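You operate a simulated robot arm through the tools that you are given. There is no shell and no other tool.

You are at the controls of a simulated two-armed robot. One attempt, no reset.

JOB
Switch to RUN, start the feeder, let two boards or more through, stop it and run the pile down.
Fine: stop before the boards run out; pile right down, its switch back at 0.

The check looks at the end state, three seconds after you hand in, the way a careful person would. Anything else that was tipped, shoved, dropped, spilled or broken makes it a failure.

ROBOT AND FRAMES
Two 7-joint arms with fingered hands on one trunk that stands fixed in place. Base frame: the origin is at the foot of the trunk, x ahead of it, y to its left, z up. Readings come in mm, rad, newtons and seconds.
The left shoulder is at [70, 166, 1268], the right one opposite. With the tool pointing down near the work surface each hand reaches from about 420 to 960 mm from the base axis, measured 20 degrees to its own side. Payload 4.1 kg a hand.
Tool frame (each hand has its own): the origin (TCP) lies between the finger pads and is the grasp point; the fingertips stand 32 mm ahead of it; z points along the fingers, y is the line along which they close. The gripper opens to 108 mm; its body begins 38 mm behind the TCP. The gripper is a hand of 4 fingers: y runs from the thumb to the fingers, the wrist lies at [-16, -108, -186] in the tool frame.
Orientation is told as [roll, pitch, yaw] about the base's x, y, z axes, in that order, counted from this pose: with the fingers straight down and the wrist toward the robot, the tool's x, y and z point along [0, 1, 0], [1, 0, 0] and [0, 0, -1] of the base frame.

CONTROLS
- The arms move only by the tool play_rows. It takes "left_deltas", "right_deltas" or both (then of equal length, played together; a hand with none holds still); each is a list that holds one entry, the list of rows, each a list of 6 numbers: the shift along the tool's x, y, z in units of 400 mm (1.0 is 400 mm), then the turn, a rotation vector about the tool's x, y, z in units of 120 degrees (1.0 is 120 degrees). In form: [[[dx, dy, dz, wx, wy, wz], ...]]. A call has 1 to 20 rows; each row is the pose to reach, as a shift and turn from the pose commanded when the call began, along the tool's axes at that moment. A call with a number of a shift or a turn outside -1 to 1 is refused whole. A row lasts 0.2 s, in which the tool goes at most 50 mm and 0.15 rad; a call with a longer step from one row to the next is refused whole. Where a pose cannot be reached the arm comes as near as it can. A force on the tool above 40 N (or 10 N above the force at the start of the call, whichever is more), or a blocked arm, ends the call early, and 0.2 s more pass. In this call time passes only in rows, and 0.2 s behind the last. It gives the time, the measured TCP pose, the force on the tool (base axes), the opening and the grip force at its end, in the units of the frame above (readings bear some noise), with the torque about the TCP (base axes, N m) and any sound that the robot's microphone picked up, and new pictures: "views" is both (left out), scene, wrist or none (wrist: the cameras of the hands that moved).
- Cameras (640 x 400 px; columns grow to the right, rows downward): "scene" is now at [133.9, -37.7, 1525.2]; the picture's right is [-0.41, -0.91, 0.00], its down [-0.29, 0.13, -0.95] and it looks along [0.87, -0.38, -0.32] (base axes); focal length 214 px, centre (320, 200). "left" rides on the left gripper at [-64, -93, -132] in its tool frame; the picture's right is [-0.80, -0.28, 0.53], its down [0.55, -0.71, 0.45] and it looks along [0.25, 0.65, 0.72] (tool axes); focal length 247 px, centre (320, 200). "right" rides on the right gripper at [64, -93, -132] in its tool frame; the picture's right is [-0.80, 0.28, -0.53], its down [-0.55, -0.71, 0.45] and it looks along [-0.25, 0.65, 0.72] (tool axes); focal length 247 px, centre (320, 200). There is no depth. A picture from a camera that has moved, and an enlarged one, comes with that camera's place and axes in the base frame and with its lens.
- lift_body(by): slides the trunk up (or, below 0, down) by that many mm; the arms and the scene camera ride with it, the base frame stays. It gives what a move gives, with no picture.
- curl_fingers(index, middle, ring, thumb_bend, hand): sets how far each is bent, from 0 (flat) to 1 (curled in); at 0.3 the hand is open as for a grip, at 0.7 the pads meet at the TCP. One left out holds its place. A second passes; each finger stops where it meets its share of the squeeze, and holds until it gets a number again. It is the only way to open and close the hand. It gives what a move gives, with no picture; readings hold the bend of each and the force on the fingers (four entries, about 0 where the hand has none), thumb and palm.
- head_to(pan, tilt): turns the head with the scene camera to pan (to the left, within 1.501 rad either way) and tilt (down, from -0.506 to 1.204), counted from straight ahead of the robot. It gives what a move gives, and a new picture of the scene camera.
- close_up(camera, box): a new picture of the part [left, top, right, bottom] of that camera's present view, enlarged. No time passes.
- sign_off(): hands the job in; it is judged then, once.

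Places have to be worked out from the pictures, the camera data and where the tool is seen. Open the grippers and draw the arms clear of the work before you hand the job in, unless the task says otherwise.

The tools are called after ">>>" as name(argument=value, ...) on one line, values as JSON. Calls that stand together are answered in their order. play_rows: Moves the arms, as the interface text tells. Its arguments: {"type":"object","properties":{"left_deltas":{"type":"array"},"right_deltas":{"type":"array"},"views":{"type":"string","enum":["both","scene","wrist","none"]}},"required":[]} The other tools are called the same way: lift_body (by) moves the trunk up or down; curl_fingers (index, middle, ring, thumb_bend, hand) moves the fingers one by one; head_to (pan, tilt) turns the head that bears the scene camera; close_up (camera, box) takes an enlarged picture of a part of a camera's view; sign_off () hands the job in.

At the start:

```text
time_s: 0.0
left_tool_pos: [560.8, -10.6, 1554.6]
left_tool_rot: [-0.001, 0.0, 0.0]
left_contact_force: [-0.1, 0.2, -0.4]
left_moment: [0.0, 0.0, -0.02]
left_opening: 107.3
left_grip_force: 0.0
left_shape: jaw
left_bend: [0.3, 0.3, 0.3, 0.3]
left_finger forces: [0.0, 0.0, 0.0, 0.0, 0.0, 0.0]
right_tool_pos: [346.0, -537.9, 1535.5]
right_tool_rot: [0.0, -0.001, 0.0]
right_contact_force: [-0.8, 0.5, 0.1]
right_moment: [-0.02, 0.01, 0.0]
right_opening: 107.5
right_grip_force: 0.1
right_shape: jaw
right_bend: [0.3, 0.3, 0.3, 0.3]
right_finger forces: [0.0, 0.0, 0.0, 0.0, 0.1, 0.0]
trunk travel left (down, up): [-775.0, 165.0]
head pan, tilt (commanded): [-0.419, 0.325]
```

scene: 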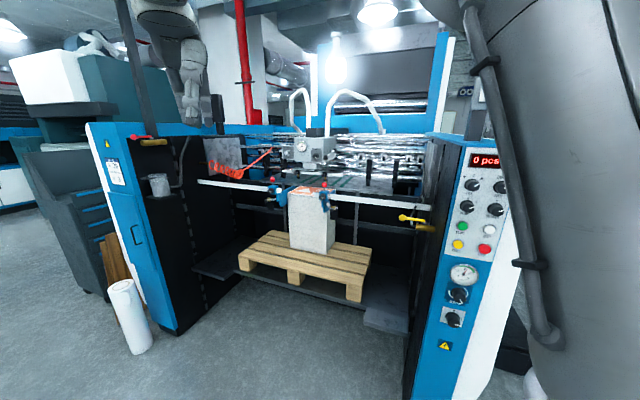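
right: 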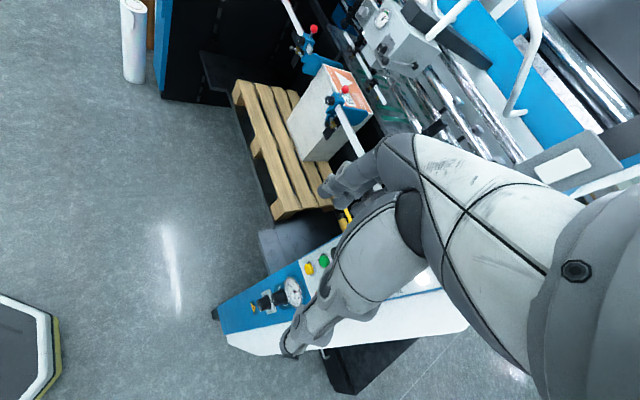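
left: 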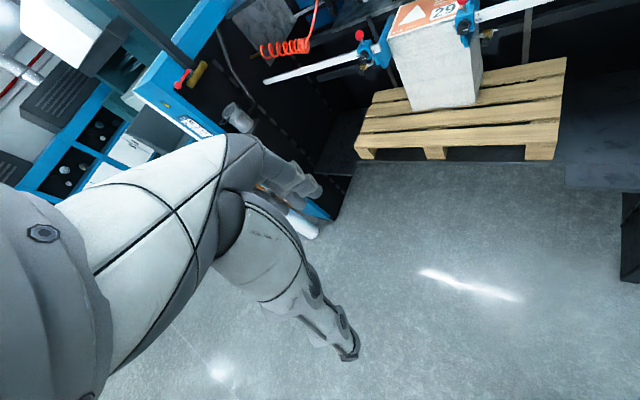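

The scene shows a printing press feeder with a control panel on the right with a "0 pcs" display, knobs and buttons. I take close-ups of the panel to read the labels.

>>> close_up(camera="scene", box=[430, 140, 530, 265])

>>> close_up(camera="scene", box=[420, 250, 520, 360])

>>> close_up(camera="scene", box=[180, 100, 440, 310])

>>> close_up(camera="scene", box=[80, 110, 240, 240])

```text
3.20 times, centred on (480, 202) of scene
camera zoom: at [133.9, -37.7, 1525.2], right [-0.41, -0.91, 0.0], down [-0.29, 0.13, -0.95], along [0.87, -0.38, -0.32], focal length 686 px, centre (-192, 192)
```

zoom: 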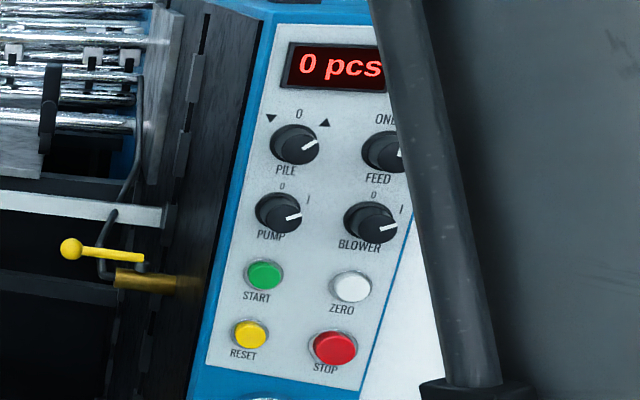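

```text
3.64 times, centred on (470, 305) of scene
camera zoom: at [133.9, -37.7, 1525.2], right [-0.41, -0.91, 0.0], down [-0.29, 0.13, -0.95], along [0.87, -0.38, -0.32], focal length 780 px, centre (-226, -182)
```

zoom: 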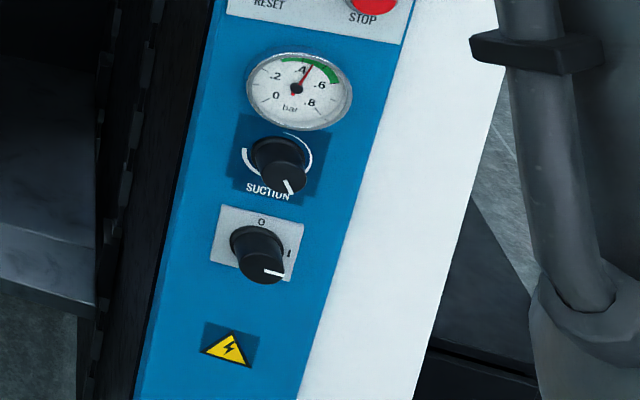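

```text
1.90 times, centred on (310, 205) of scene
camera zoom: at [133.9, -37.7, 1525.2], right [-0.41, -0.91, 0.0], down [-0.29, 0.13, -0.95], along [0.87, -0.38, -0.32], focal length 408 px, centre (339, 190)
```

zoom: 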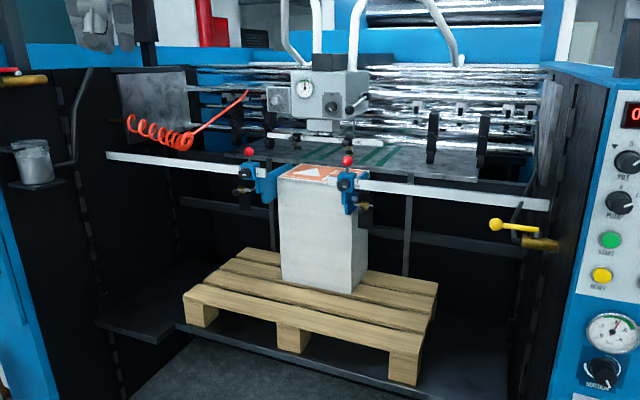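

```text
3.08 times, centred on (160, 175) of scene
camera zoom: at [133.9, -37.7, 1525.2], right [-0.41, -0.91, 0.0], down [-0.29, 0.13, -0.95], along [0.87, -0.38, -0.32], focal length 660 px, centre (812, 277)
```

zoom: 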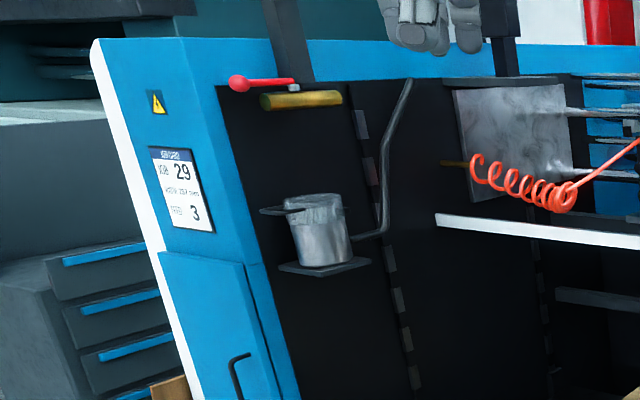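

The PILE switch appears turned toward ▲, PUMP and BLOWER at I; the FEED switch is partly hidden by my right arm. I look closer at the panel from the right wrist camera and at the job card.

>>> close_up(camera="right", box=[210, 190, 370, 360])

>>> close_up(camera="scene", box=[100, 150, 135, 190])

>>> close_up(camera="scene", box=[460, 145, 510, 190])

>>> close_up(camera="right", box=[200, 0, 480, 200])

>>> close_up(camera="left", box=[340, 0, 600, 170])

```text
2.35 times, centred on (290, 275) of right
camera zoom: at [253.9, -471.6, 1666.0], right [0.28, -0.8, 0.53], down [-0.71, -0.55, -0.45], along [0.65, -0.25, -0.72], focal length 581 px, centre (391, 24)
```

zoom: 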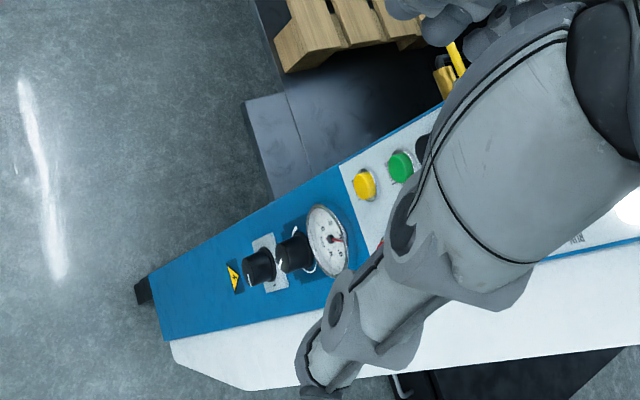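

```text
10.00 times, centred on (118, 170) of scene
camera zoom: at [133.9, -37.7, 1525.2], right [-0.41, -0.91, 0.0], down [-0.29, 0.13, -0.95], along [0.87, -0.38, -0.32], focal length 2145 px, centre (2345, 500)
```

zoom: 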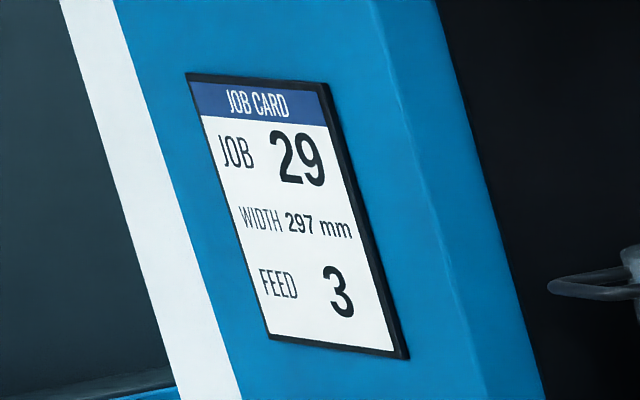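

```text
8.89 times, centred on (485, 168) of scene
camera zoom: at [133.9, -37.7, 1525.2], right [-0.41, -0.91, 0.0], down [-0.29, 0.13, -0.95], along [0.87, -0.38, -0.32], focal length 1906 px, centre (-1147, 489)
```

zoom: 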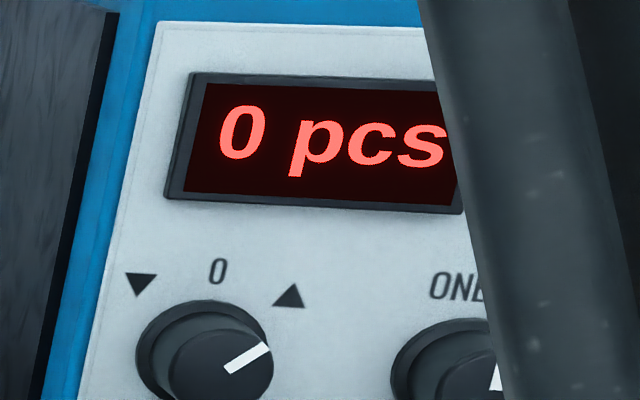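

```text
2.00 times, centred on (340, 100) of right
camera zoom: at [253.9, -471.6, 1666.0], right [0.28, -0.8, 0.53], down [-0.71, -0.55, -0.45], along [0.65, -0.25, -0.72], focal length 494 px, centre (280, 400)
```

zoom: 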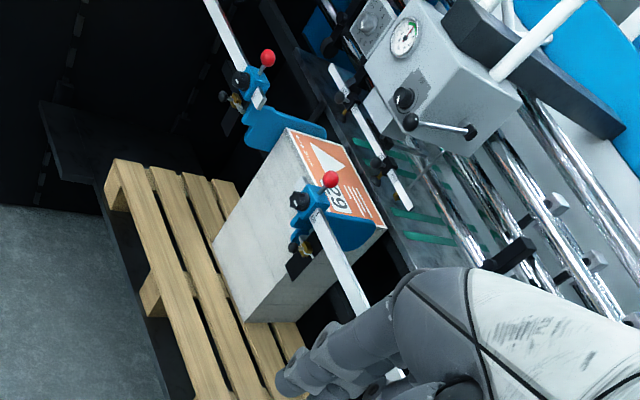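

```text
2.35 times, centred on (470, 85) of left
camera zoom: at [467.8, -75.6, 1685.0], right [-0.28, -0.8, -0.53], down [-0.71, 0.55, -0.45], along [0.65, 0.25, -0.72], focal length 581 px, centre (-33, 471)
```

zoom: 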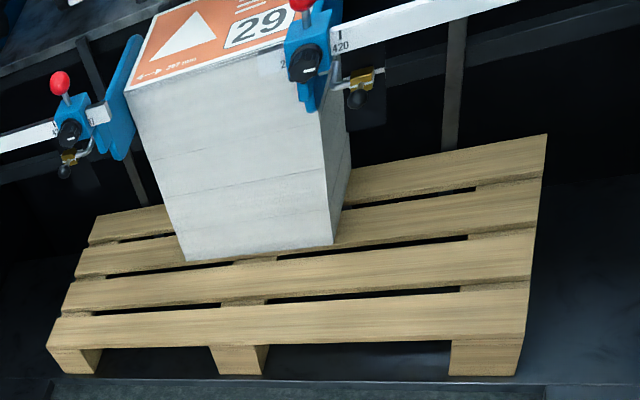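

The rail and panel triangulate to a machine turned about 45° to me: the panel plane faces along [-0.71, 0.71, 0], about 840 mm out, START near [505,-685,1233]. I bring the right hand into a free-air ready pose with fingers pointing at the panel (tool y up), well short of it.

>>> play_rows(right_deltas=[[[0.004, -0.002, 0.042, -0.0506, -0.0209, 0.0209], [0.008, -0.005, 0.084, -0.1011, -0.0419, 0.0419], [0.012, -0.007, 0.126, -0.1517, -0.0628, 0.0628], [0.015, -0.01, 0.168, -0.2022, -0.0838, 0.0838], [0.019, -0.012, 0.21, -0.2528, -0.1047, 0.1047], [0.023, -0.015, 0.252, -0.3033, -0.1257, 0.1257], [0.027, -0.017, 0.294, -0.3539, -0.1466, 0.1466], [0.031, -0.019, 0.337, -0.4045, -0.1675, 0.1675], [0.035, -0.022, 0.379, -0.455, -0.1885, 0.1885], [0.039, -0.024, 0.421, -0.5056, -0.2094, 0.2094], [0.042, -0.027, 0.463, -0.5561, -0.2304, 0.2304], [0.046, -0.029, 0.505, -0.6067, -0.2513, 0.2513], [0.05, -0.032, 0.547, -0.6572, -0.2723, 0.2723], [0.054, -0.034, 0.589, -0.7078, -0.2932, 0.2932]]], views="both")

```text
time_s: 3.0
left_tool_pos: [558.1, -16.2, 1555.5]
left_tool_rot: [0.004, -0.001, -0.001]
left_contact_force: [-0.5, -1.7, 1.0]
left_moment: [0.02, 0.0, 0.0]
left_opening: 107.6
left_grip_force: 0.2
left_shape: jaw
left_bend: [0.3, 0.3, 0.3, 0.3]
left_finger forces: [0.1, 0.0, 0.0, 0.0, 0.0, 0.0]
right_tool_pos: [416.3, -628.7, 1277.0]
right_tool_rot: [-0.839, -1.56, 0.072]
right_contact_force: [0.2, -0.9, -1.0]
right_moment: [0.0, 0.01, 0.02]
right_opening: 108.0
right_grip_force: 0.1
right_shape: jaw
right_bend: [0.3, 0.3, 0.3, 0.3]
right_finger forces: [0.1, 0.1, 0.0, 0.1, 0.1, 0.1]
right hand out of reach, approached as far as the arm can: row 6, 7, 8, 9, 10, 11, 12, 13, 14
trunk travel left (down, up): [-775.0, 165.0]
head pan, tilt (commanded): [-0.419, 0.325]
camera scene: at [131.4, -42.9, 1525.4], right [-0.41, -0.91, 0.0], down [-0.29, 0.13, -0.95], along [0.87, -0.38, -0.32], focal length 214 px, centre (320, 200)
camera right: at [365.2, -488.5, 1185.4], right [-0.93, -0.21, 0.29], down [-0.07, -0.71, -0.7], along [0.35, -0.68, 0.65], focal length 247 px, centre (320, 200)
```

scene: 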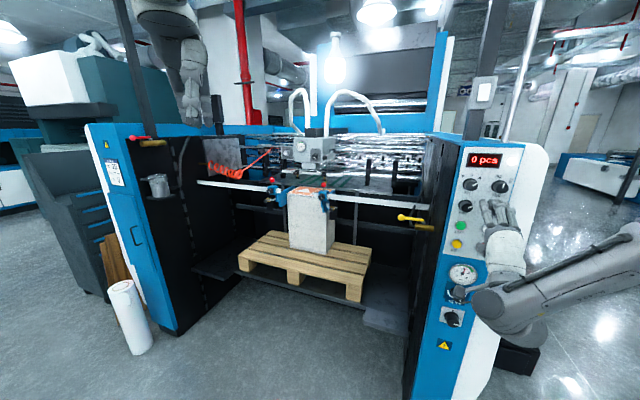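
right: 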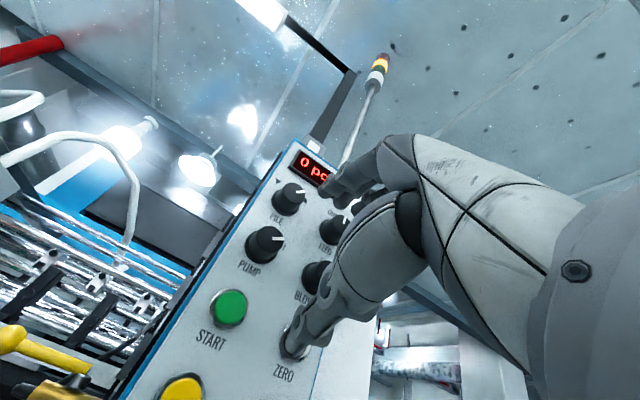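

The hand stopped about 100 mm ahead of where I asked (too close to the shoulder to fold in), but is clear of the panel with the right orientation. I zoom on the panel from both cameras.

>>> close_up(camera="scene", box=[440, 140, 540, 265])

>>> close_up(camera="right", box=[160, 130, 400, 400])

>>> close_up(camera="scene", box=[460, 145, 520, 195])

```text
3.20 times, centred on (490, 202) of scene
camera zoom: at [131.4, -42.9, 1525.4], right [-0.41, -0.91, 0.0], down [-0.29, 0.13, -0.95], along [0.87, -0.38, -0.32], focal length 686 px, centre (-224, 192)
```

zoom: 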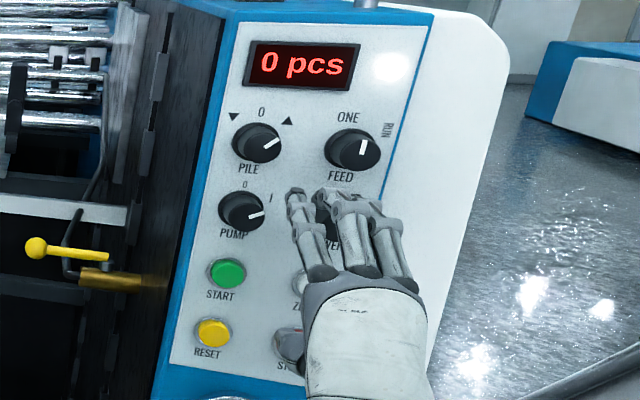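

```text
1.48 times, centred on (280, 265) of right
camera zoom: at [365.2, -488.5, 1185.4], right [-0.93, -0.21, 0.29], down [-0.07, -0.71, -0.7], along [0.35, -0.68, 0.65], focal length 366 px, centre (379, 104)
```

zoom: 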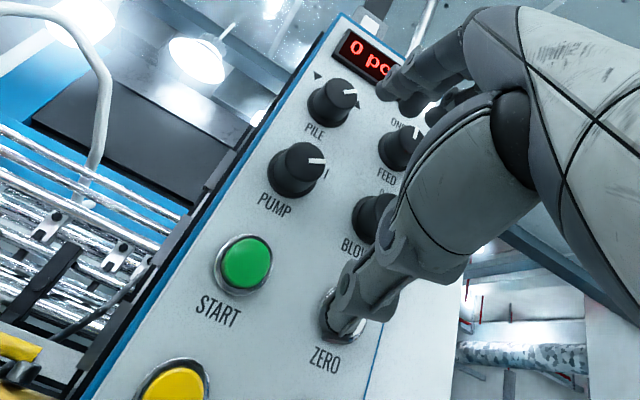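

```text
8.00 times, centred on (490, 170) of scene
camera zoom: at [131.4, -42.9, 1525.4], right [-0.41, -0.91, 0.0], down [-0.29, 0.13, -0.95], along [0.87, -0.38, -0.32], focal length 1716 px, centre (-1040, 440)
```

zoom: 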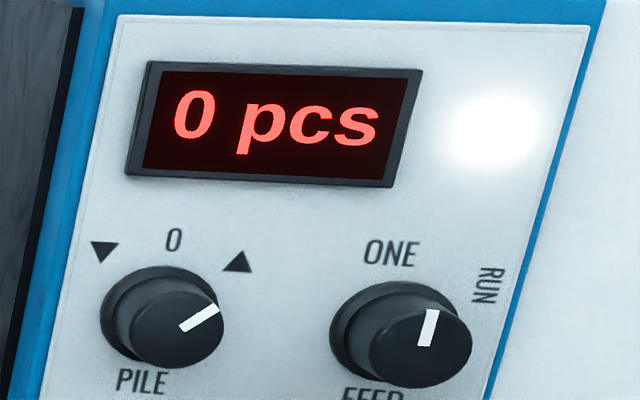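

The panel reads: PILE at ▲, FEED at ONE (RUN is clockwise), PUMP/BLOWER at I. Triangulation gives knob fronts at ~830 mm along [0.707,-0.707,0], panel at ~855; PILE z≈1366, FEED 70 mm to its right. I make a small forward test move to see what the commanded reference is after the out-of-reach move.

>>> play_rows(right_deltas=[[[0.0, 0.0, 0.05, 0, 0, 0]]], views="none")

```text
time_s: 3.4
left_tool_pos: [561.4, -10.0, 1555.0]
left_tool_rot: [0.001, -0.001, 0.003]
left_contact_force: [-0.2, -0.3, -0.4]
left_moment: [-0.04, 0.02, 0.03]
left_opening: 107.8
left_grip_force: 0.1
left_shape: jaw
left_bend: [0.3, 0.3, 0.3, 0.3]
left_finger forces: [0.0, 0.0, 0.0, 0.1, 0.1, 0.1]
right_tool_pos: [422.2, -641.1, 1277.0]
right_tool_rot: [-2.743, -1.569, 1.96]
right_contact_force: [0.4, -0.3, 0.3]
right_moment: [-0.02, 0.02, -0.02]
right_opening: 107.5
right_grip_force: 0.1
right_shape: jaw
right_bend: [0.3, 0.3, 0.3, 0.3]
right_finger forces: [0.0, 0.0, 0.0, 0.0, 0.1, 0.0]
right hand out of reach, approached as far as the arm can: row 1
trunk travel left (down, up): [-775.0, 165.0]
head pan, tilt (commanded): [-0.419, 0.325]
```

The TCP moved ~12 mm and it is still flagged out of reach, so the reference may still be the unreachable command. Another 20 mm forward step is safe (tips still ~25 mm short of the knobs) and tells me which.

>>> play_rows(right_deltas=[[[0.0, 0.0, 0.025, 0, 0, 0], [0.0, 0.0, 0.05, 0, 0, 0]]], views="none")

```text
time_s: 4.0
left_tool_pos: [560.8, -11.2, 1554.4]
left_tool_rot: [0.0, 0.0, 0.001]
left_contact_force: [-0.2, -0.9, -0.2]
left_moment: [-0.01, 0.04, 0.01]
left_opening: 107.5
left_grip_force: 0.0
left_shape: jaw
left_bend: [0.3, 0.3, 0.3, 0.3]
left_finger forces: [0.0, 0.0, 0.0, 0.0, 0.1, 0.0]
right_tool_pos: [429.1, -659.6, 1276.3]
right_tool_rot: [-1.52, -1.571, 0.739]
right_contact_force: [-0.6, -0.2, 0.0]
right_moment: [-0.01, -0.03, -0.02]
right_opening: 107.9
right_grip_force: 0.0
right_shape: jaw
right_bend: [0.3, 0.3, 0.3, 0.3]
right_finger forces: [0.0, 0.1, 0.1, 0.0, 0.1, 0.1]
right hand out of reach, approached as far as the arm can: row 1, 2
trunk travel left (down, up): [-775.0, 165.0]
head pan, tilt (commanded): [-0.419, 0.325]
```

It moved nearly the full step, so the reference is the achieved pose, but the arm is near its fold limit. Raising the trunk gives more shoulder–wrist distance and a better camera view, so I lift it by 150 mm and look again.

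>>> lift_body(by=150)

>>> head_to(pan=-0.8, tilt=0.5)

```text
time_s: 5.8
left_tool_pos: [561.7, -11.4, 1703.7]
left_tool_rot: [-0.001, 0.0, 0.0]
left_contact_force: [-0.1, 0.1, -0.1]
left_moment: [-0.01, 0.01, 0.04]
left_opening: 107.6
left_grip_force: 0.1
left_shape: jaw
left_bend: [0.3, 0.3, 0.3, 0.3]
left_finger forces: [0.0, 0.1, 0.1, 0.1, 0.0, 0.0]
right_tool_pos: [429.1, -659.1, 1426.8]
right_tool_rot: [-1.657, -1.57, 0.873]
right_contact_force: [0.3, 0.3, -0.5]
right_moment: [0.01, 0.04, -0.01]
right_opening: 107.8
right_grip_force: 0.1
right_shape: jaw
right_bend: [0.3, 0.3, 0.3, 0.3]
right_finger forces: [0.0, 0.0, 0.0, 0.1, 0.0, 0.1]
trunk travel left (down, up): [-925.0, 15.0]
head pan, tilt (commanded): [-0.419, 0.325]
```

```text
time_s: 6.6
left_tool_pos: [560.3, -12.2, 1704.3]
left_tool_rot: [0.0, 0.0, -0.001]
left_contact_force: [0.6, -0.6, 1.1]
left_moment: [-0.06, -0.03, 0.01]
left_opening: 107.8
left_grip_force: 0.2
left_shape: jaw
left_bend: [0.3, 0.3, 0.3, 0.3]
left_finger forces: [0.0, 0.0, 0.0, 0.1, 0.0, 0.1]
right_tool_pos: [429.2, -659.7, 1424.9]
right_tool_rot: [-1.655, -1.572, 0.874]
right_contact_force: [-0.9, 0.2, -0.7]
right_moment: [-0.02, 0.03, 0.02]
right_opening: 107.8
right_grip_force: 0.2
right_shape: jaw
right_bend: [0.3, 0.3, 0.3, 0.3]
right_finger forces: [0.1, 0.1, 0.0, 0.0, 0.0, 0.0]
trunk travel left (down, up): [-925.0, 15.0]
head pan, tilt (commanded): [-0.799, 0.499]
camera scene: at [112.2, -65.2, 1659.2], right [-0.72, -0.7, 0.0], down [-0.33, 0.34, -0.88], along [0.61, -0.63, -0.48], focal length 214 px, centre (320, 200)
```

scene: 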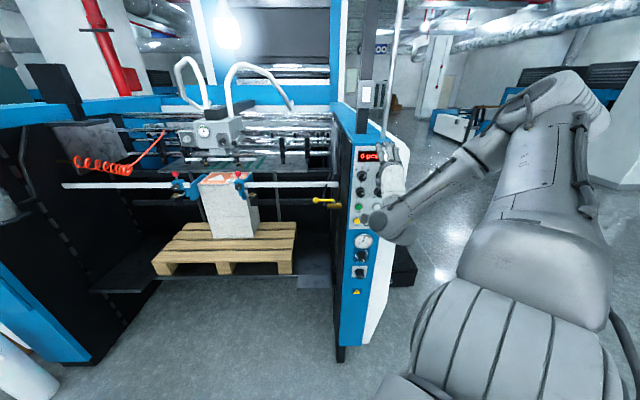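

The scene camera now looks square at the machine. I zoom on the panel to refine positions.

>>> close_up(camera="scene", box=[330, 120, 430, 300])

>>> close_up(camera="scene", box=[340, 140, 410, 190])

```text
2.22 times, centred on (380, 210) of scene
camera zoom: at [112.2, -65.2, 1659.2], right [-0.72, -0.7, 0.0], down [-0.33, 0.34, -0.88], along [0.61, -0.63, -0.48], focal length 477 px, centre (187, 178)
```

zoom: 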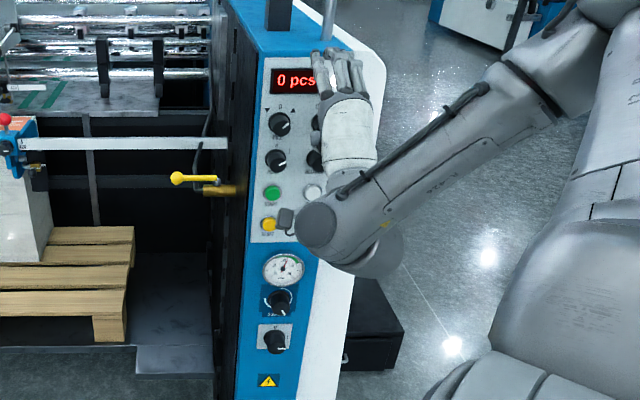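

```text
8.00 times, centred on (375, 165) of scene
camera zoom: at [112.2, -65.2, 1659.2], right [-0.72, -0.7, 0.0], down [-0.33, 0.34, -0.88], along [0.61, -0.63, -0.48], focal length 1716 px, centre (-120, 480)
```

zoom: 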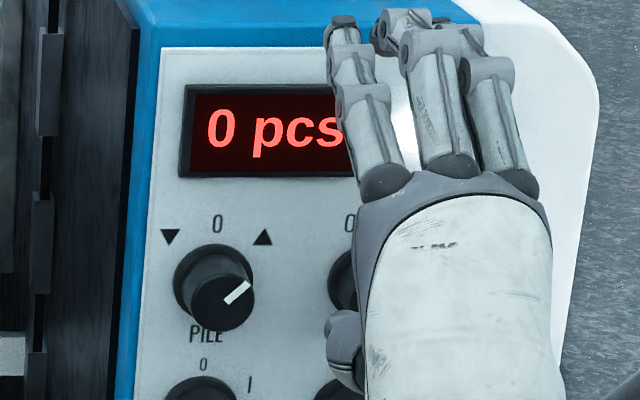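

Positions agree (PILE ≈ l 129, z 1364; positions at ±45°). Now I shape the hand: index and ring curled away, middle and thumb half-closed as a two-finger pincer, and look at the result.

>>> curl_fingers(hand="right", index=1.0, ring=1.0, middle=0.45, thumb_bend=0.45)

>>> close_up(camera="right", box=[0, 0, 640, 400])

>>> close_up(camera="scene", box=[340, 130, 420, 200])

```text
time_s: 7.6
left_tool_pos: [561.6, -12.0, 1702.8]
left_tool_rot: [0.001, 0.0, -0.001]
left_contact_force: [-0.6, -0.8, -0.6]
left_moment: [0.0, 0.07, 0.0]
left_opening: 107.8
left_grip_force: 0.0
left_shape: jaw
left_bend: [0.3, 0.3, 0.3, 0.3]
left_finger forces: [0.0, 0.0, 0.1, 0.0, 0.0, 0.0]
right_tool_pos: [428.1, -659.4, 1426.3]
right_tool_rot: [-1.761, -1.572, 0.977]
right_contact_force: [-0.3, 0.8, 0.3]
right_moment: [-0.02, -0.02, 0.01]
right_opening: 63.0
right_grip_force: 0.2
right_shape: fingers
right_bend: [1.0, 0.45, 1.0, 0.45]
right_finger forces: [0.0, 0.0, 0.1, 0.0, 0.1, 0.0]
trunk travel left (down, up): [-925.0, 15.0]
head pan, tilt (commanded): [-0.799, 0.499]
```

```text
1.00 times, centred on (320, 200) of right (not enlarged: the box is as wide or as high as the picture)
camera zoom: at [380.4, -520.3, 1333.0], right [-0.94, -0.19, 0.28], down [-0.07, -0.71, -0.71], along [0.33, -0.68, 0.65], focal length 247 px, centre (320, 200)
```

zoom: 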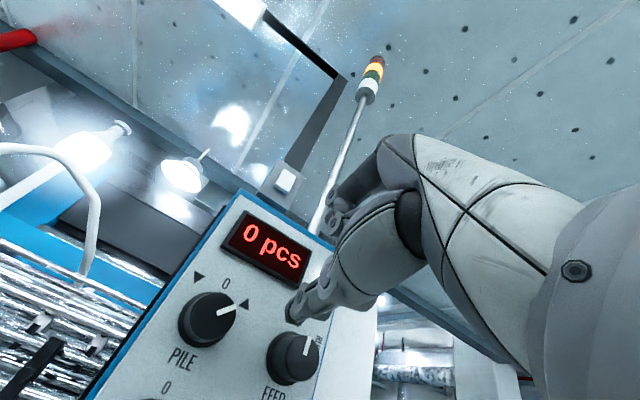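

```text
5.71 times, centred on (380, 165) of scene
camera zoom: at [112.1, -65.2, 1659.1], right [-0.72, -0.7, 0.0], down [-0.33, 0.34, -0.88], along [0.61, -0.63, -0.48], focal length 1226 px, centre (-23, 400)
```

zoom: 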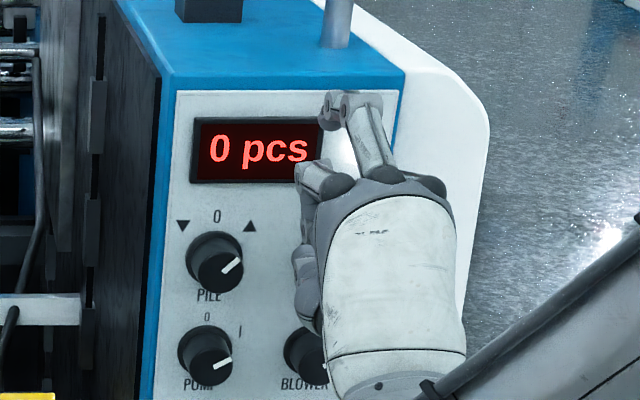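

The pincer opens to 63 mm and the curled fingers are out of the way. I now test the roll range in free air: shift right in front of FEED's column while rolling clockwise 45°.

>>> play_rows(right_deltas=[[[-0.014, -0.01, 0.0, 0, 0, 0.0625], [-0.028, -0.02, 0.0, 0, 0, 0.125], [-0.042, -0.03, 0.0, 0, 0, 0.1875], [-0.056, -0.04, 0.0, 0, 0, 0.25], [-0.07, -0.05, 0.0, 0, 0, 0.3125], [-0.085, -0.0625, 0.0, 0, 0, 0.375]]], views="both")

```text
time_s: 9.0
left_tool_pos: [560.5, -13.2, 1704.1]
left_tool_rot: [0.002, 0.0, 0.001]
left_contact_force: [-0.2, 0.8, 0.0]
left_moment: [0.03, -0.03, 0.04]
left_opening: 107.9
left_grip_force: 0.2
left_shape: jaw
left_bend: [0.3, 0.3, 0.3, 0.3]
left_finger forces: [0.0, 0.0, 0.1, 0.0, 0.0, 0.1]
right_tool_pos: [365.2, -725.9, 1379.4]
right_tool_rot: [1.58, -0.794, -2.341]
right_contact_force: [0.3, 0.9, 1.3]
right_moment: [-0.02, 0.0, 0.04]
right_opening: 62.9
right_grip_force: 0.1
right_shape: fingers
right_bend: [1.0, 0.45, 1.0, 0.45]
right_finger forces: [0.0, 0.0, 0.0, 0.0, 0.0, 0.0]
right hand out of reach, approached as far as the arm can: row 1, 2, 3, 4, 5, 6
trunk travel left (down, up): [-925.0, 15.0]
head pan, tilt (commanded): [-0.799, 0.499]
camera scene: at [112.2, -66.9, 1659.1], right [-0.72, -0.7, 0.0], down [-0.33, 0.34, -0.88], along [0.61, -0.63, -0.48], focal length 214 px, centre (320, 200)
camera right: at [346.6, -553.0, 1357.4], right [-0.91, -0.19, -0.36], down [0.4, -0.24, -0.89], along [0.08, -0.95, 0.29], focal length 247 px, centre (320, 200)
```

scene: 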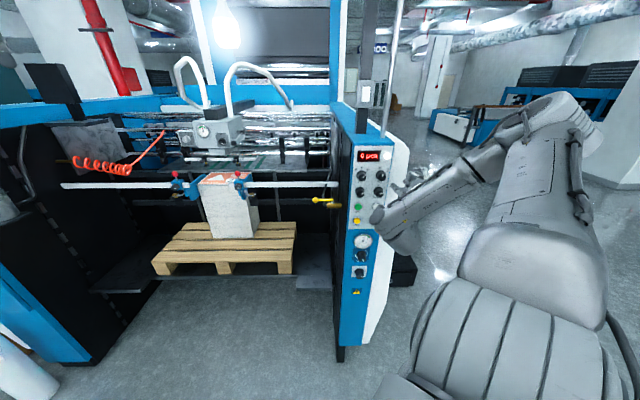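
right: 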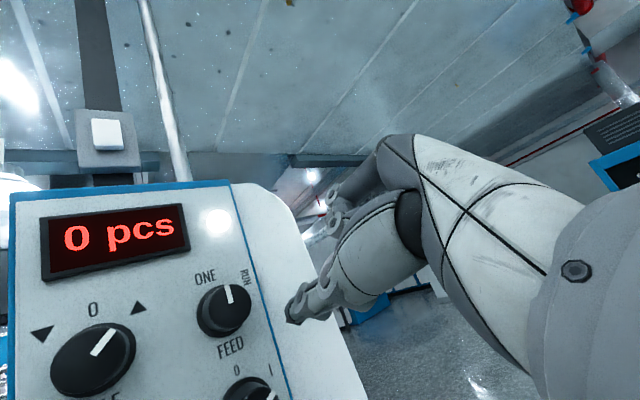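

The hand drifted right: the arm is in an elbow-up, out-to-the-right posture that bends the wrist to its limit. I'll reconfigure: retreat and drop the hand to a low, tool-down pose in free space so the elbow can come down, then pitch up again.

>>> play_rows(right_deltas=[[[-0.039, -0.062, -0.035, 0.0442, -0.0183, -0.0183], [-0.078, -0.125, -0.069, 0.0885, -0.0367, -0.0367], [-0.117, -0.187, -0.104, 0.1327, -0.055, -0.055], [-0.157, -0.25, -0.139, 0.177, -0.0733, -0.0733], [-0.196, -0.312, -0.173, 0.2212, -0.0916, -0.0916], [-0.235, -0.374, -0.208, 0.2654, -0.11, -0.11], [-0.274, -0.437, -0.242, 0.3097, -0.1283, -0.1283], [-0.313, -0.499, -0.277, 0.3539, -0.1466, -0.1466], [-0.352, -0.561, -0.312, 0.3981, -0.1649, -0.1649], [-0.391, -0.624, -0.346, 0.4424, -0.1833, -0.1833], [-0.43, -0.686, -0.381, 0.4866, -0.2016, -0.2016], [-0.47, -0.749, -0.416, 0.5309, -0.2199, -0.2199], [-0.509, -0.811, -0.45, 0.5751, -0.2382, -0.2382], [-0.548, -0.873, -0.485, 0.6193, -0.2566, -0.2566], [-0.587, -0.936, -0.519, 0.6636, -0.2749, -0.2749], [-0.626, -0.998, -0.554, 0.7078, -0.2932, -0.2932]]], views="both")

```text
time_s: 12.4
left_tool_pos: [562.0, -12.8, 1704.3]
left_tool_rot: [-0.001, -0.001, 0.0]
left_contact_force: [0.3, -0.5, 1.4]
left_moment: [0.0, 0.0, -0.02]
left_opening: 107.4
left_grip_force: 0.1
left_shape: jaw
left_bend: [0.3, 0.3, 0.3, 0.3]
left_finger forces: [0.0, 0.0, 0.0, 0.0, 0.0, 0.0]
right_tool_pos: [216.4, -496.0, 894.5]
right_tool_rot: [0.032, -0.046, -0.761]
right_contact_force: [0.7, 0.2, -1.0]
right_moment: [-0.02, 0.02, 0.0]
right_opening: 62.9
right_grip_force: 0.1
right_shape: fingers
right_bend: [1.0, 0.45, 1.0, 0.45]
right_finger forces: [0.0, 0.0, 0.0, 0.0, 0.1, 0.0]
right hand out of reach, approached as far as the arm can: row 13, 14, 15, 16
trunk travel left (down, up): [-925.0, 15.0]
head pan, tilt (commanded): [-0.799, 0.499]
camera scene: at [112.9, -65.8, 1659.1], right [-0.72, -0.7, 0.0], down [-0.33, 0.34, -0.88], along [0.61, -0.63, -0.48], focal length 214 px, centre (320, 200)
camera right: at [185.9, -383.3, 1023.4], right [-0.37, -0.77, 0.52], down [-0.86, 0.08, -0.5], along [0.34, -0.63, -0.7], focal length 247 px, centre (320, 200)
```

scene: 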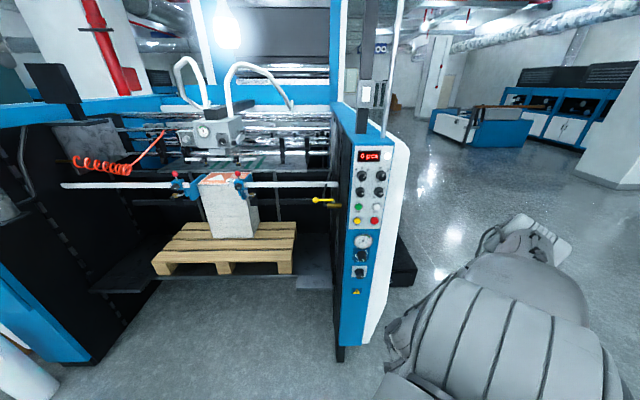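
right: 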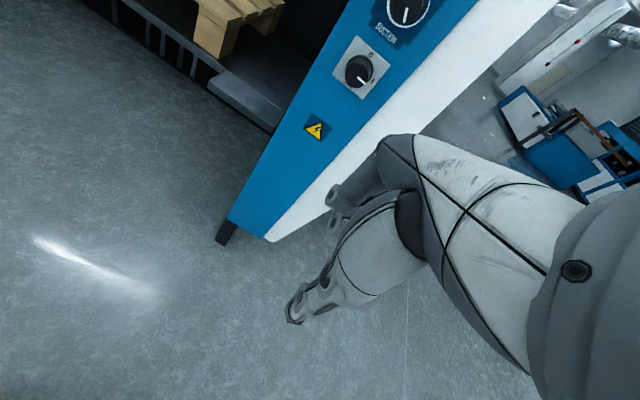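

The arm now hangs lower with the elbow down, and the whole panel is in view. I take close-ups of it for exact positions.

>>> close_up(camera="scene", box=[345, 140, 405, 235])

>>> close_up(camera="scene", box=[340, 160, 400, 200])

>>> close_up(camera="scene", box=[340, 195, 400, 235])

>>> close_up(camera="scene", box=[380, 180, 640, 400])

```text
4.21 times, centred on (375, 188) of scene
camera zoom: at [112.9, -65.8, 1659.1], right [-0.72, -0.7, 0.0], down [-0.33, 0.34, -0.88], along [0.61, -0.63, -0.48], focal length 903 px, centre (88, 253)
```

zoom: 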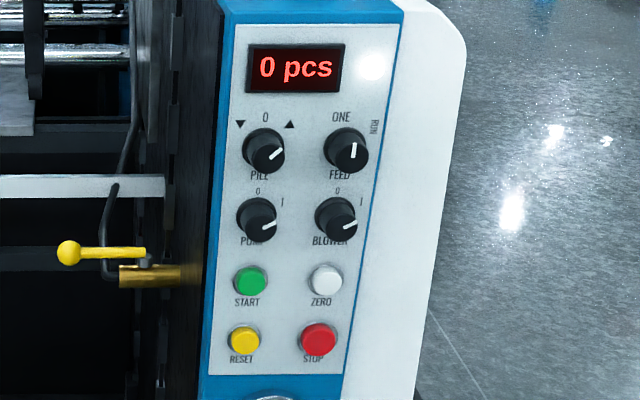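

```text
10.00 times, centred on (370, 180) of scene
camera zoom: at [112.9, -65.8, 1659.1], right [-0.72, -0.7, 0.0], down [-0.33, 0.34, -0.88], along [0.61, -0.63, -0.48], focal length 2145 px, centre (-180, 400)
```

zoom: 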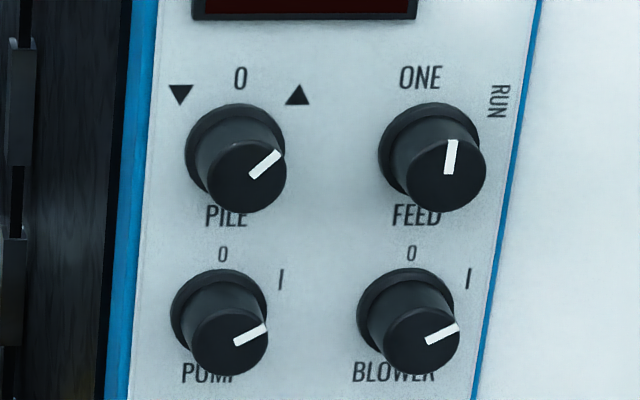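

```text
10.00 times, centred on (370, 215) of scene
camera zoom: at [112.9, -65.8, 1659.1], right [-0.72, -0.7, 0.0], down [-0.33, 0.34, -0.88], along [0.61, -0.63, -0.48], focal length 2145 px, centre (-180, 50)
```

zoom: 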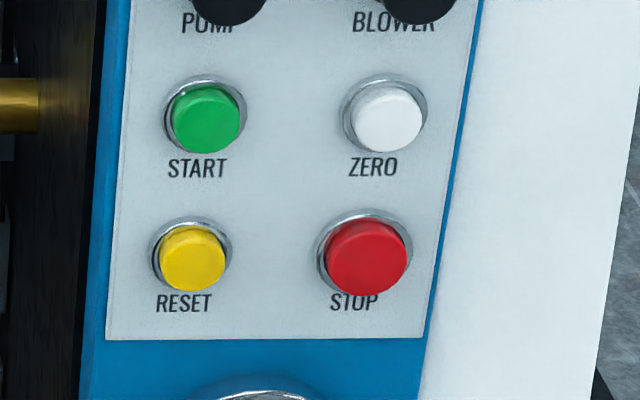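

```text
1.82 times, centred on (510, 290) of scene
camera zoom: at [112.9, -65.8, 1659.1], right [-0.72, -0.7, 0.0], down [-0.33, 0.34, -0.88], along [0.61, -0.63, -0.48], focal length 390 px, centre (-26, 36)
```

zoom: 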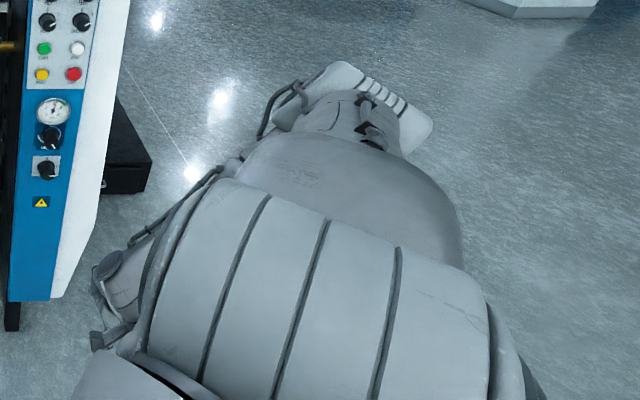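

Panel grid found: columns l≈127 and 197 mm, rows z≈1365/1300/1234/1169. Elbow is down now, so I pitch the hand up to face the panel again, staying ~60 mm short of the knobs at FEED's column.

>>> play_rows(right_deltas=[[[0, 0.042, -0.07, -0.0536, 0, 0], [0, 0.084, -0.141, -0.1071, 0, 0], [0, 0.126, -0.212, -0.1607, 0, 0], [0, 0.169, -0.283, -0.2143, 0, 0], [0, 0.211, -0.354, -0.2679, 0, 0], [0, 0.253, -0.424, -0.3214, 0, 0], [0, 0.295, -0.495, -0.375, 0, 0], [0, 0.337, -0.566, -0.4286, 0, 0], [0, 0.379, -0.636, -0.4821, 0, 0], [0, 0.421, -0.707, -0.5357, 0, 0], [0, 0.464, -0.778, -0.5893, 0, 0], [0, 0.506, -0.849, -0.6429, 0, 0], [0, 0.548, -0.919, -0.6964, 0, 0], [0, 0.59, -0.99, -0.75, 0, 0]]], views="both")

```text
time_s: 15.4
left_tool_pos: [561.6, -12.6, 1704.5]
left_tool_rot: [0.001, -0.001, 0.001]
left_contact_force: [-0.5, -0.2, 0.4]
left_moment: [0.0, 0.0, 0.03]
left_opening: 107.7
left_grip_force: 0.0
left_shape: jaw
left_bend: [0.3, 0.3, 0.3, 0.3]
left_finger forces: [0.0, 0.0, 0.1, 0.1, 0.1, 0.1]
right_tool_pos: [373.5, -659.7, 1290.8]
right_tool_rot: [2.49, -1.515, 3.033]
right_contact_force: [-0.1, 0.7, -1.0]
right_moment: [-0.04, -0.05, 0.0]
right_opening: 62.8
right_grip_force: 0.0
right_shape: fingers
right_bend: [1.0, 0.45, 1.0, 0.45]
right_finger forces: [0.1, 0.0, 0.1, 0.0, 0.0, 0.1]
right hand out of reach, approached as far as the arm can: row 14
trunk travel left (down, up): [-925.0, 15.0]
head pan, tilt (commanded): [-0.799, 0.499]
camera scene: at [112.1, -66.8, 1659.1], right [-0.72, -0.7, 0.0], down [-0.33, 0.34, -0.88], along [0.61, -0.63, -0.48], focal length 214 px, centre (320, 200)
camera right: at [327.8, -521.9, 1195.3], right [-0.95, -0.21, 0.23], down [-0.02, -0.71, -0.7], along [0.31, -0.67, 0.67], focal length 247 px, centre (320, 200)
```

scene: 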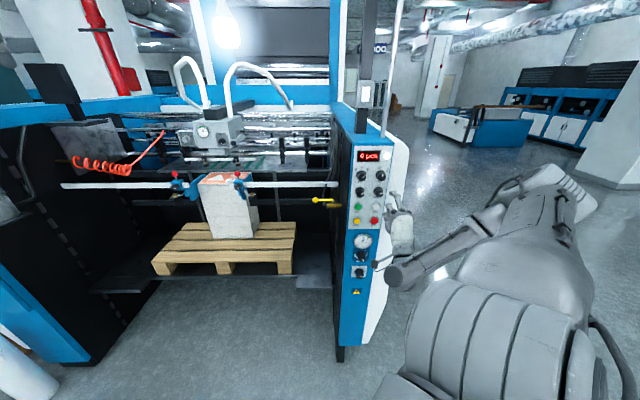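
right: 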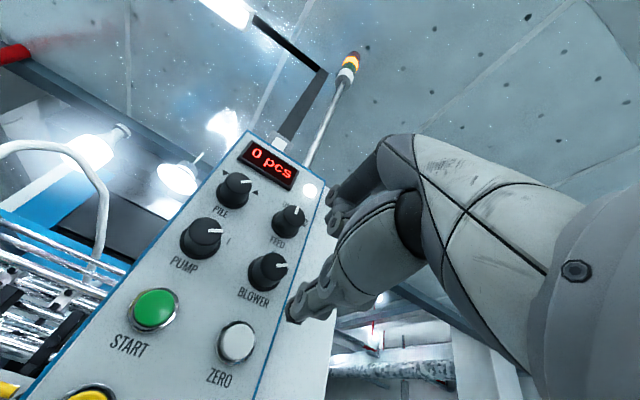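

Position reached as asked this time (d 731, l 202, z 1291). I move up to FEED's height at d≈765 while rolling clockwise 45° to test the grip orientation, still short of the knob.

>>> play_rows(right_deltas=[[[0.002, 0.031, 0.014, 0, 0, 0.0625], [0.004, 0.062, 0.029, 0, 0, 0.125], [0.006, 0.093, 0.043, 0, 0, 0.1875], [0.008, 0.124, 0.057, 0, 0, 0.25], [0.01, 0.155, 0.071, 0, 0, 0.3125], [0.0125, 0.185, 0.086, 0, 0, 0.375]]], views="both")

```text
time_s: 16.8
left_tool_pos: [560.2, -10.9, 1704.5]
left_tool_rot: [0.0, -0.001, 0.0]
left_contact_force: [-0.1, 0.2, -0.2]
left_moment: [0.01, -0.01, 0.01]
left_opening: 107.7
left_grip_force: 0.2
left_shape: jaw
left_bend: [0.3, 0.3, 0.3, 0.3]
left_finger forces: [0.0, 0.0, 0.0, 0.1, 0.0, 0.0]
right_tool_pos: [365.1, -729.4, 1368.2]
right_tool_rot: [1.622, -0.751, -2.358]
right_contact_force: [0.4, -0.3, 0.5]
right_moment: [0.01, -0.05, 0.01]
right_opening: 62.9
right_grip_force: 0.1
right_shape: fingers
right_bend: [1.0, 0.45, 1.0, 0.45]
right_finger forces: [0.1, 0.0, 0.0, 0.0, 0.0, 0.0]
right hand out of reach, approached as far as the arm can: row 1, 2, 3, 4, 5, 6
trunk travel left (down, up): [-925.0, 15.0]
head pan, tilt (commanded): [-0.799, 0.499]
camera scene: at [111.4, -64.9, 1659.1], right [-0.72, -0.7, 0.0], down [-0.33, 0.34, -0.88], along [0.61, -0.63, -0.48], focal length 214 px, centre (320, 200)
camera right: at [344.9, -556.6, 1346.8], right [-0.89, -0.2, -0.41], down [0.45, -0.22, -0.86], along [0.08, -0.95, 0.29], focal length 247 px, centre (320, 200)
```

scene: 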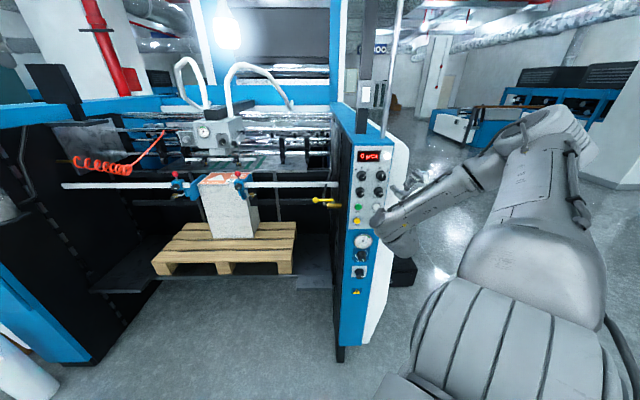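
right: 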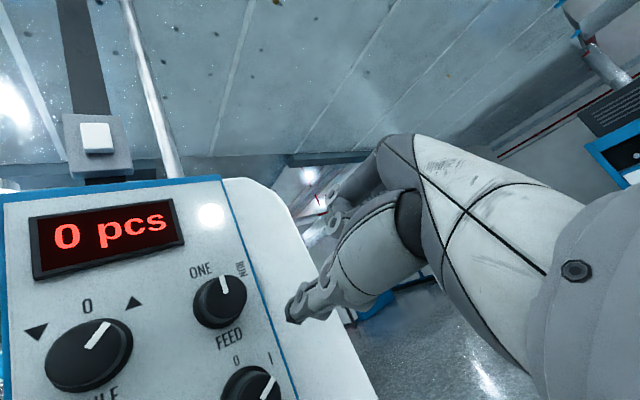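

Rolled clockwise, the arm is again pushed ~60 mm right: the forearm comes from the right, so counter-clockwise rolls should suit it better. I roll back to about -45° while shifting left to FEED's column, at the same safe depth.

>>> play_rows(right_deltas=[[[0.008, -0.009, 0, 0, 0, -0.0625], [0.015, -0.018, 0, 0, 0, -0.125], [0.023, -0.028, 0, 0, 0, -0.1875], [0.031, -0.037, 0, 0, 0, -0.25], [0.038, -0.046, 0, 0, 0, -0.3125], [0.046, -0.055, 0, 0, 0, -0.375], [0.053, -0.064, 0, 0, 0, -0.4375], [0.061, -0.073, 0, 0, 0, -0.5], [0.069, -0.083, 0, 0, 0, -0.5625], [0.076, -0.092, 0, 0, 0, -0.625], [0.084, -0.101, 0, 0, 0, -0.6875], [0.0915, -0.11, 0.003, 0, 0, -0.75]]], views="both")

```text
time_s: 19.4
left_tool_pos: [562.0, -10.7, 1705.4]
left_tool_rot: [0.001, 0.0, 0.0]
left_contact_force: [-0.3, -0.8, 0.2]
left_moment: [0.0, 0.02, -0.02]
left_opening: 107.9
left_grip_force: 0.0
left_shape: jaw
left_bend: [0.3, 0.3, 0.3, 0.3]
left_finger forces: [0.1, 0.0, 0.1, 0.0, 0.0, 0.1]
right_tool_pos: [405.9, -687.7, 1364.2]
right_tool_rot: [-1.638, -0.818, 0.857]
right_contact_force: [0.4, -0.2, 0.8]
right_moment: [-0.01, -0.04, -0.03]
right_opening: 63.0
right_grip_force: 0.1
right_shape: fingers
right_bend: [1.0, 0.45, 1.0, 0.45]
right_finger forces: [0.0, 0.0, 0.1, 0.0, 0.1, 0.0]
right hand out of reach, approached as far as the arm can: row 1, 2, 3, 4
trunk travel left (down, up): [-925.0, 15.0]
head pan, tilt (commanded): [-0.799, 0.499]
camera scene: at [112.3, -64.6, 1659.1], right [-0.72, -0.7, 0.0], down [-0.33, 0.34, -0.88], along [0.61, -0.63, -0.48], focal length 214 px, centre (320, 200)
camera right: at [303.5, -610.5, 1247.2], right [-0.68, 0.11, 0.73], down [-0.28, -0.95, -0.12], along [0.68, -0.28, 0.68], focal length 247 px, centre (320, 200)
```

scene: 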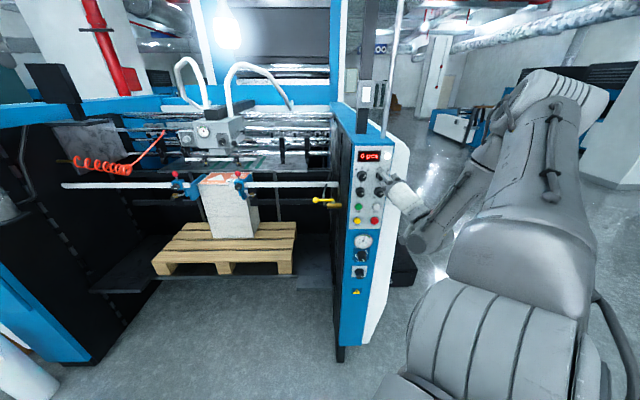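
right: 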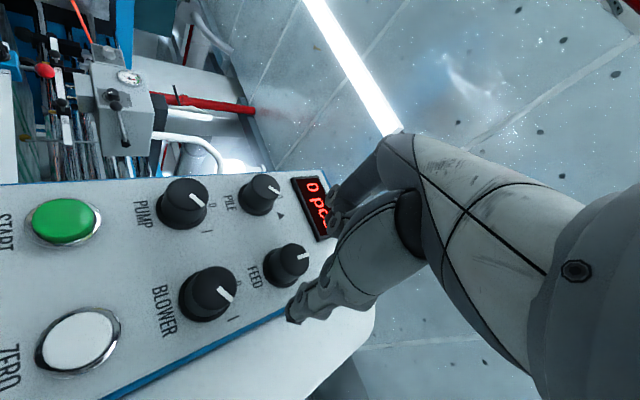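

Counter-clockwise roll is fully reachable (d 773, l 199, z 1364). I test further roll to about -110°, which would give a clockwise turning range for FEED.

>>> play_rows(right_deltas=[[[0, 0, 0, 0, 0, -0.068], [0, 0, 0, 0, 0, -0.136], [0, 0, 0, 0, 0, -0.204], [0, 0, 0, 0, 0, -0.272], [0, 0, 0, 0, 0, -0.34], [0, 0, 0, 0, 0, -0.408], [0, 0, 0, 0, 0, -0.476], [0, 0, 0, 0, 0, -0.544]]], views="both")

```text
time_s: 21.2
left_tool_pos: [562.7, -9.9, 1703.5]
left_tool_rot: [-0.001, 0.003, -0.001]
left_contact_force: [-0.2, 0.3, 0.0]
left_moment: [-0.01, -0.01, 0.0]
left_opening: 107.5
left_grip_force: 0.1
left_shape: jaw
left_bend: [0.3, 0.3, 0.3, 0.3]
left_finger forces: [0.0, 0.1, 0.1, 0.0, 0.1, 0.0]
right_tool_pos: [408.6, -686.6, 1364.9]
right_tool_rot: [-1.619, 0.323, 0.793]
right_contact_force: [0.8, 0.0, 0.1]
right_moment: [-0.01, 0.0, 0.0]
right_opening: 63.1
right_grip_force: 0.1
right_shape: fingers
right_bend: [1.0, 0.45, 1.0, 0.45]
right_finger forces: [0.1, 0.1, 0.0, 0.0, 0.0, 0.1]
trunk travel left (down, up): [-925.0, 15.0]
head pan, tilt (commanded): [-0.799, 0.499]
camera scene: at [113.8, -63.9, 1659.1], right [-0.72, -0.7, 0.0], down [-0.33, 0.34, -0.88], along [0.61, -0.63, -0.48], focal length 214 px, centre (320, 200)
camera right: at [238.8, -673.7, 1327.0], right [-0.05, 0.77, 0.64], down [-0.04, -0.64, 0.76], along [1.0, 0.01, 0.06], focal length 247 px, centre (320, 200)
```

scene: 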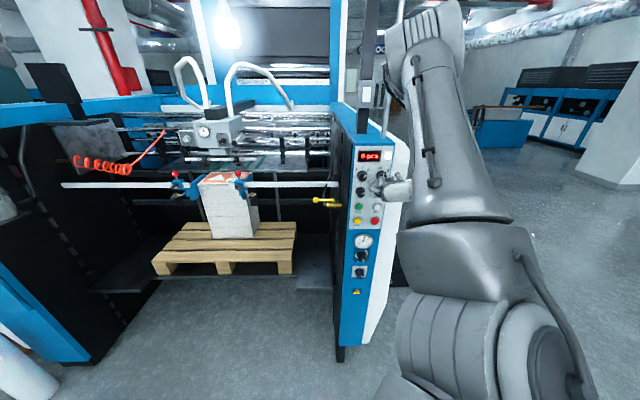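
right: 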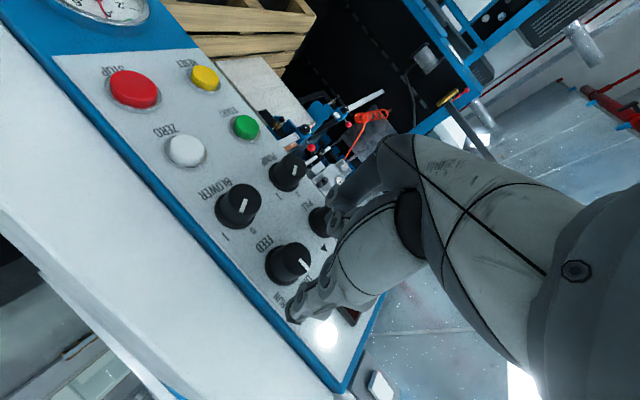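

Full range works down to -110°, and the wrist camera sees the panel well. I zoom in on the fingers relative to the FEED knob before approaching.

>>> close_up(camera="right", box=[220, 160, 400, 350])

>>> close_up(camera="scene", box=[345, 145, 415, 215])

```text
2.11 times, centred on (310, 255) of right
camera zoom: at [238.8, -673.7, 1327.0], right [-0.05, 0.77, 0.64], down [-0.04, -0.64, 0.76], along [1.0, 0.01, 0.06], focal length 520 px, centre (341, 84)
```

zoom: 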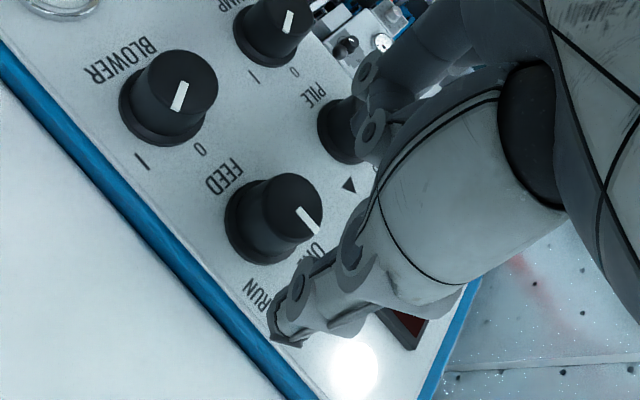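

```text
5.71 times, centred on (380, 180) of scene
camera zoom: at [113.8, -63.9, 1659.1], right [-0.72, -0.7, 0.0], down [-0.33, 0.34, -0.88], along [0.61, -0.63, -0.48], focal length 1226 px, centre (-23, 314)
```

zoom: 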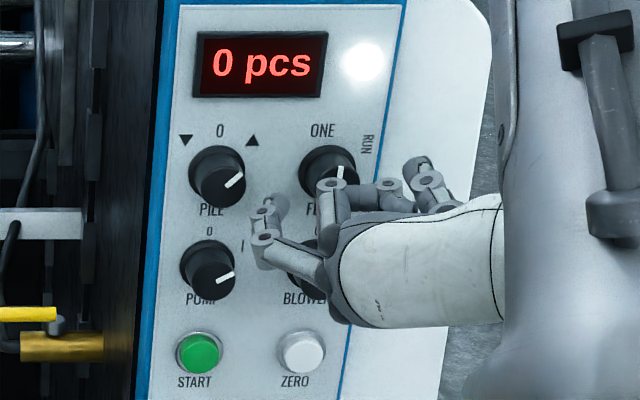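

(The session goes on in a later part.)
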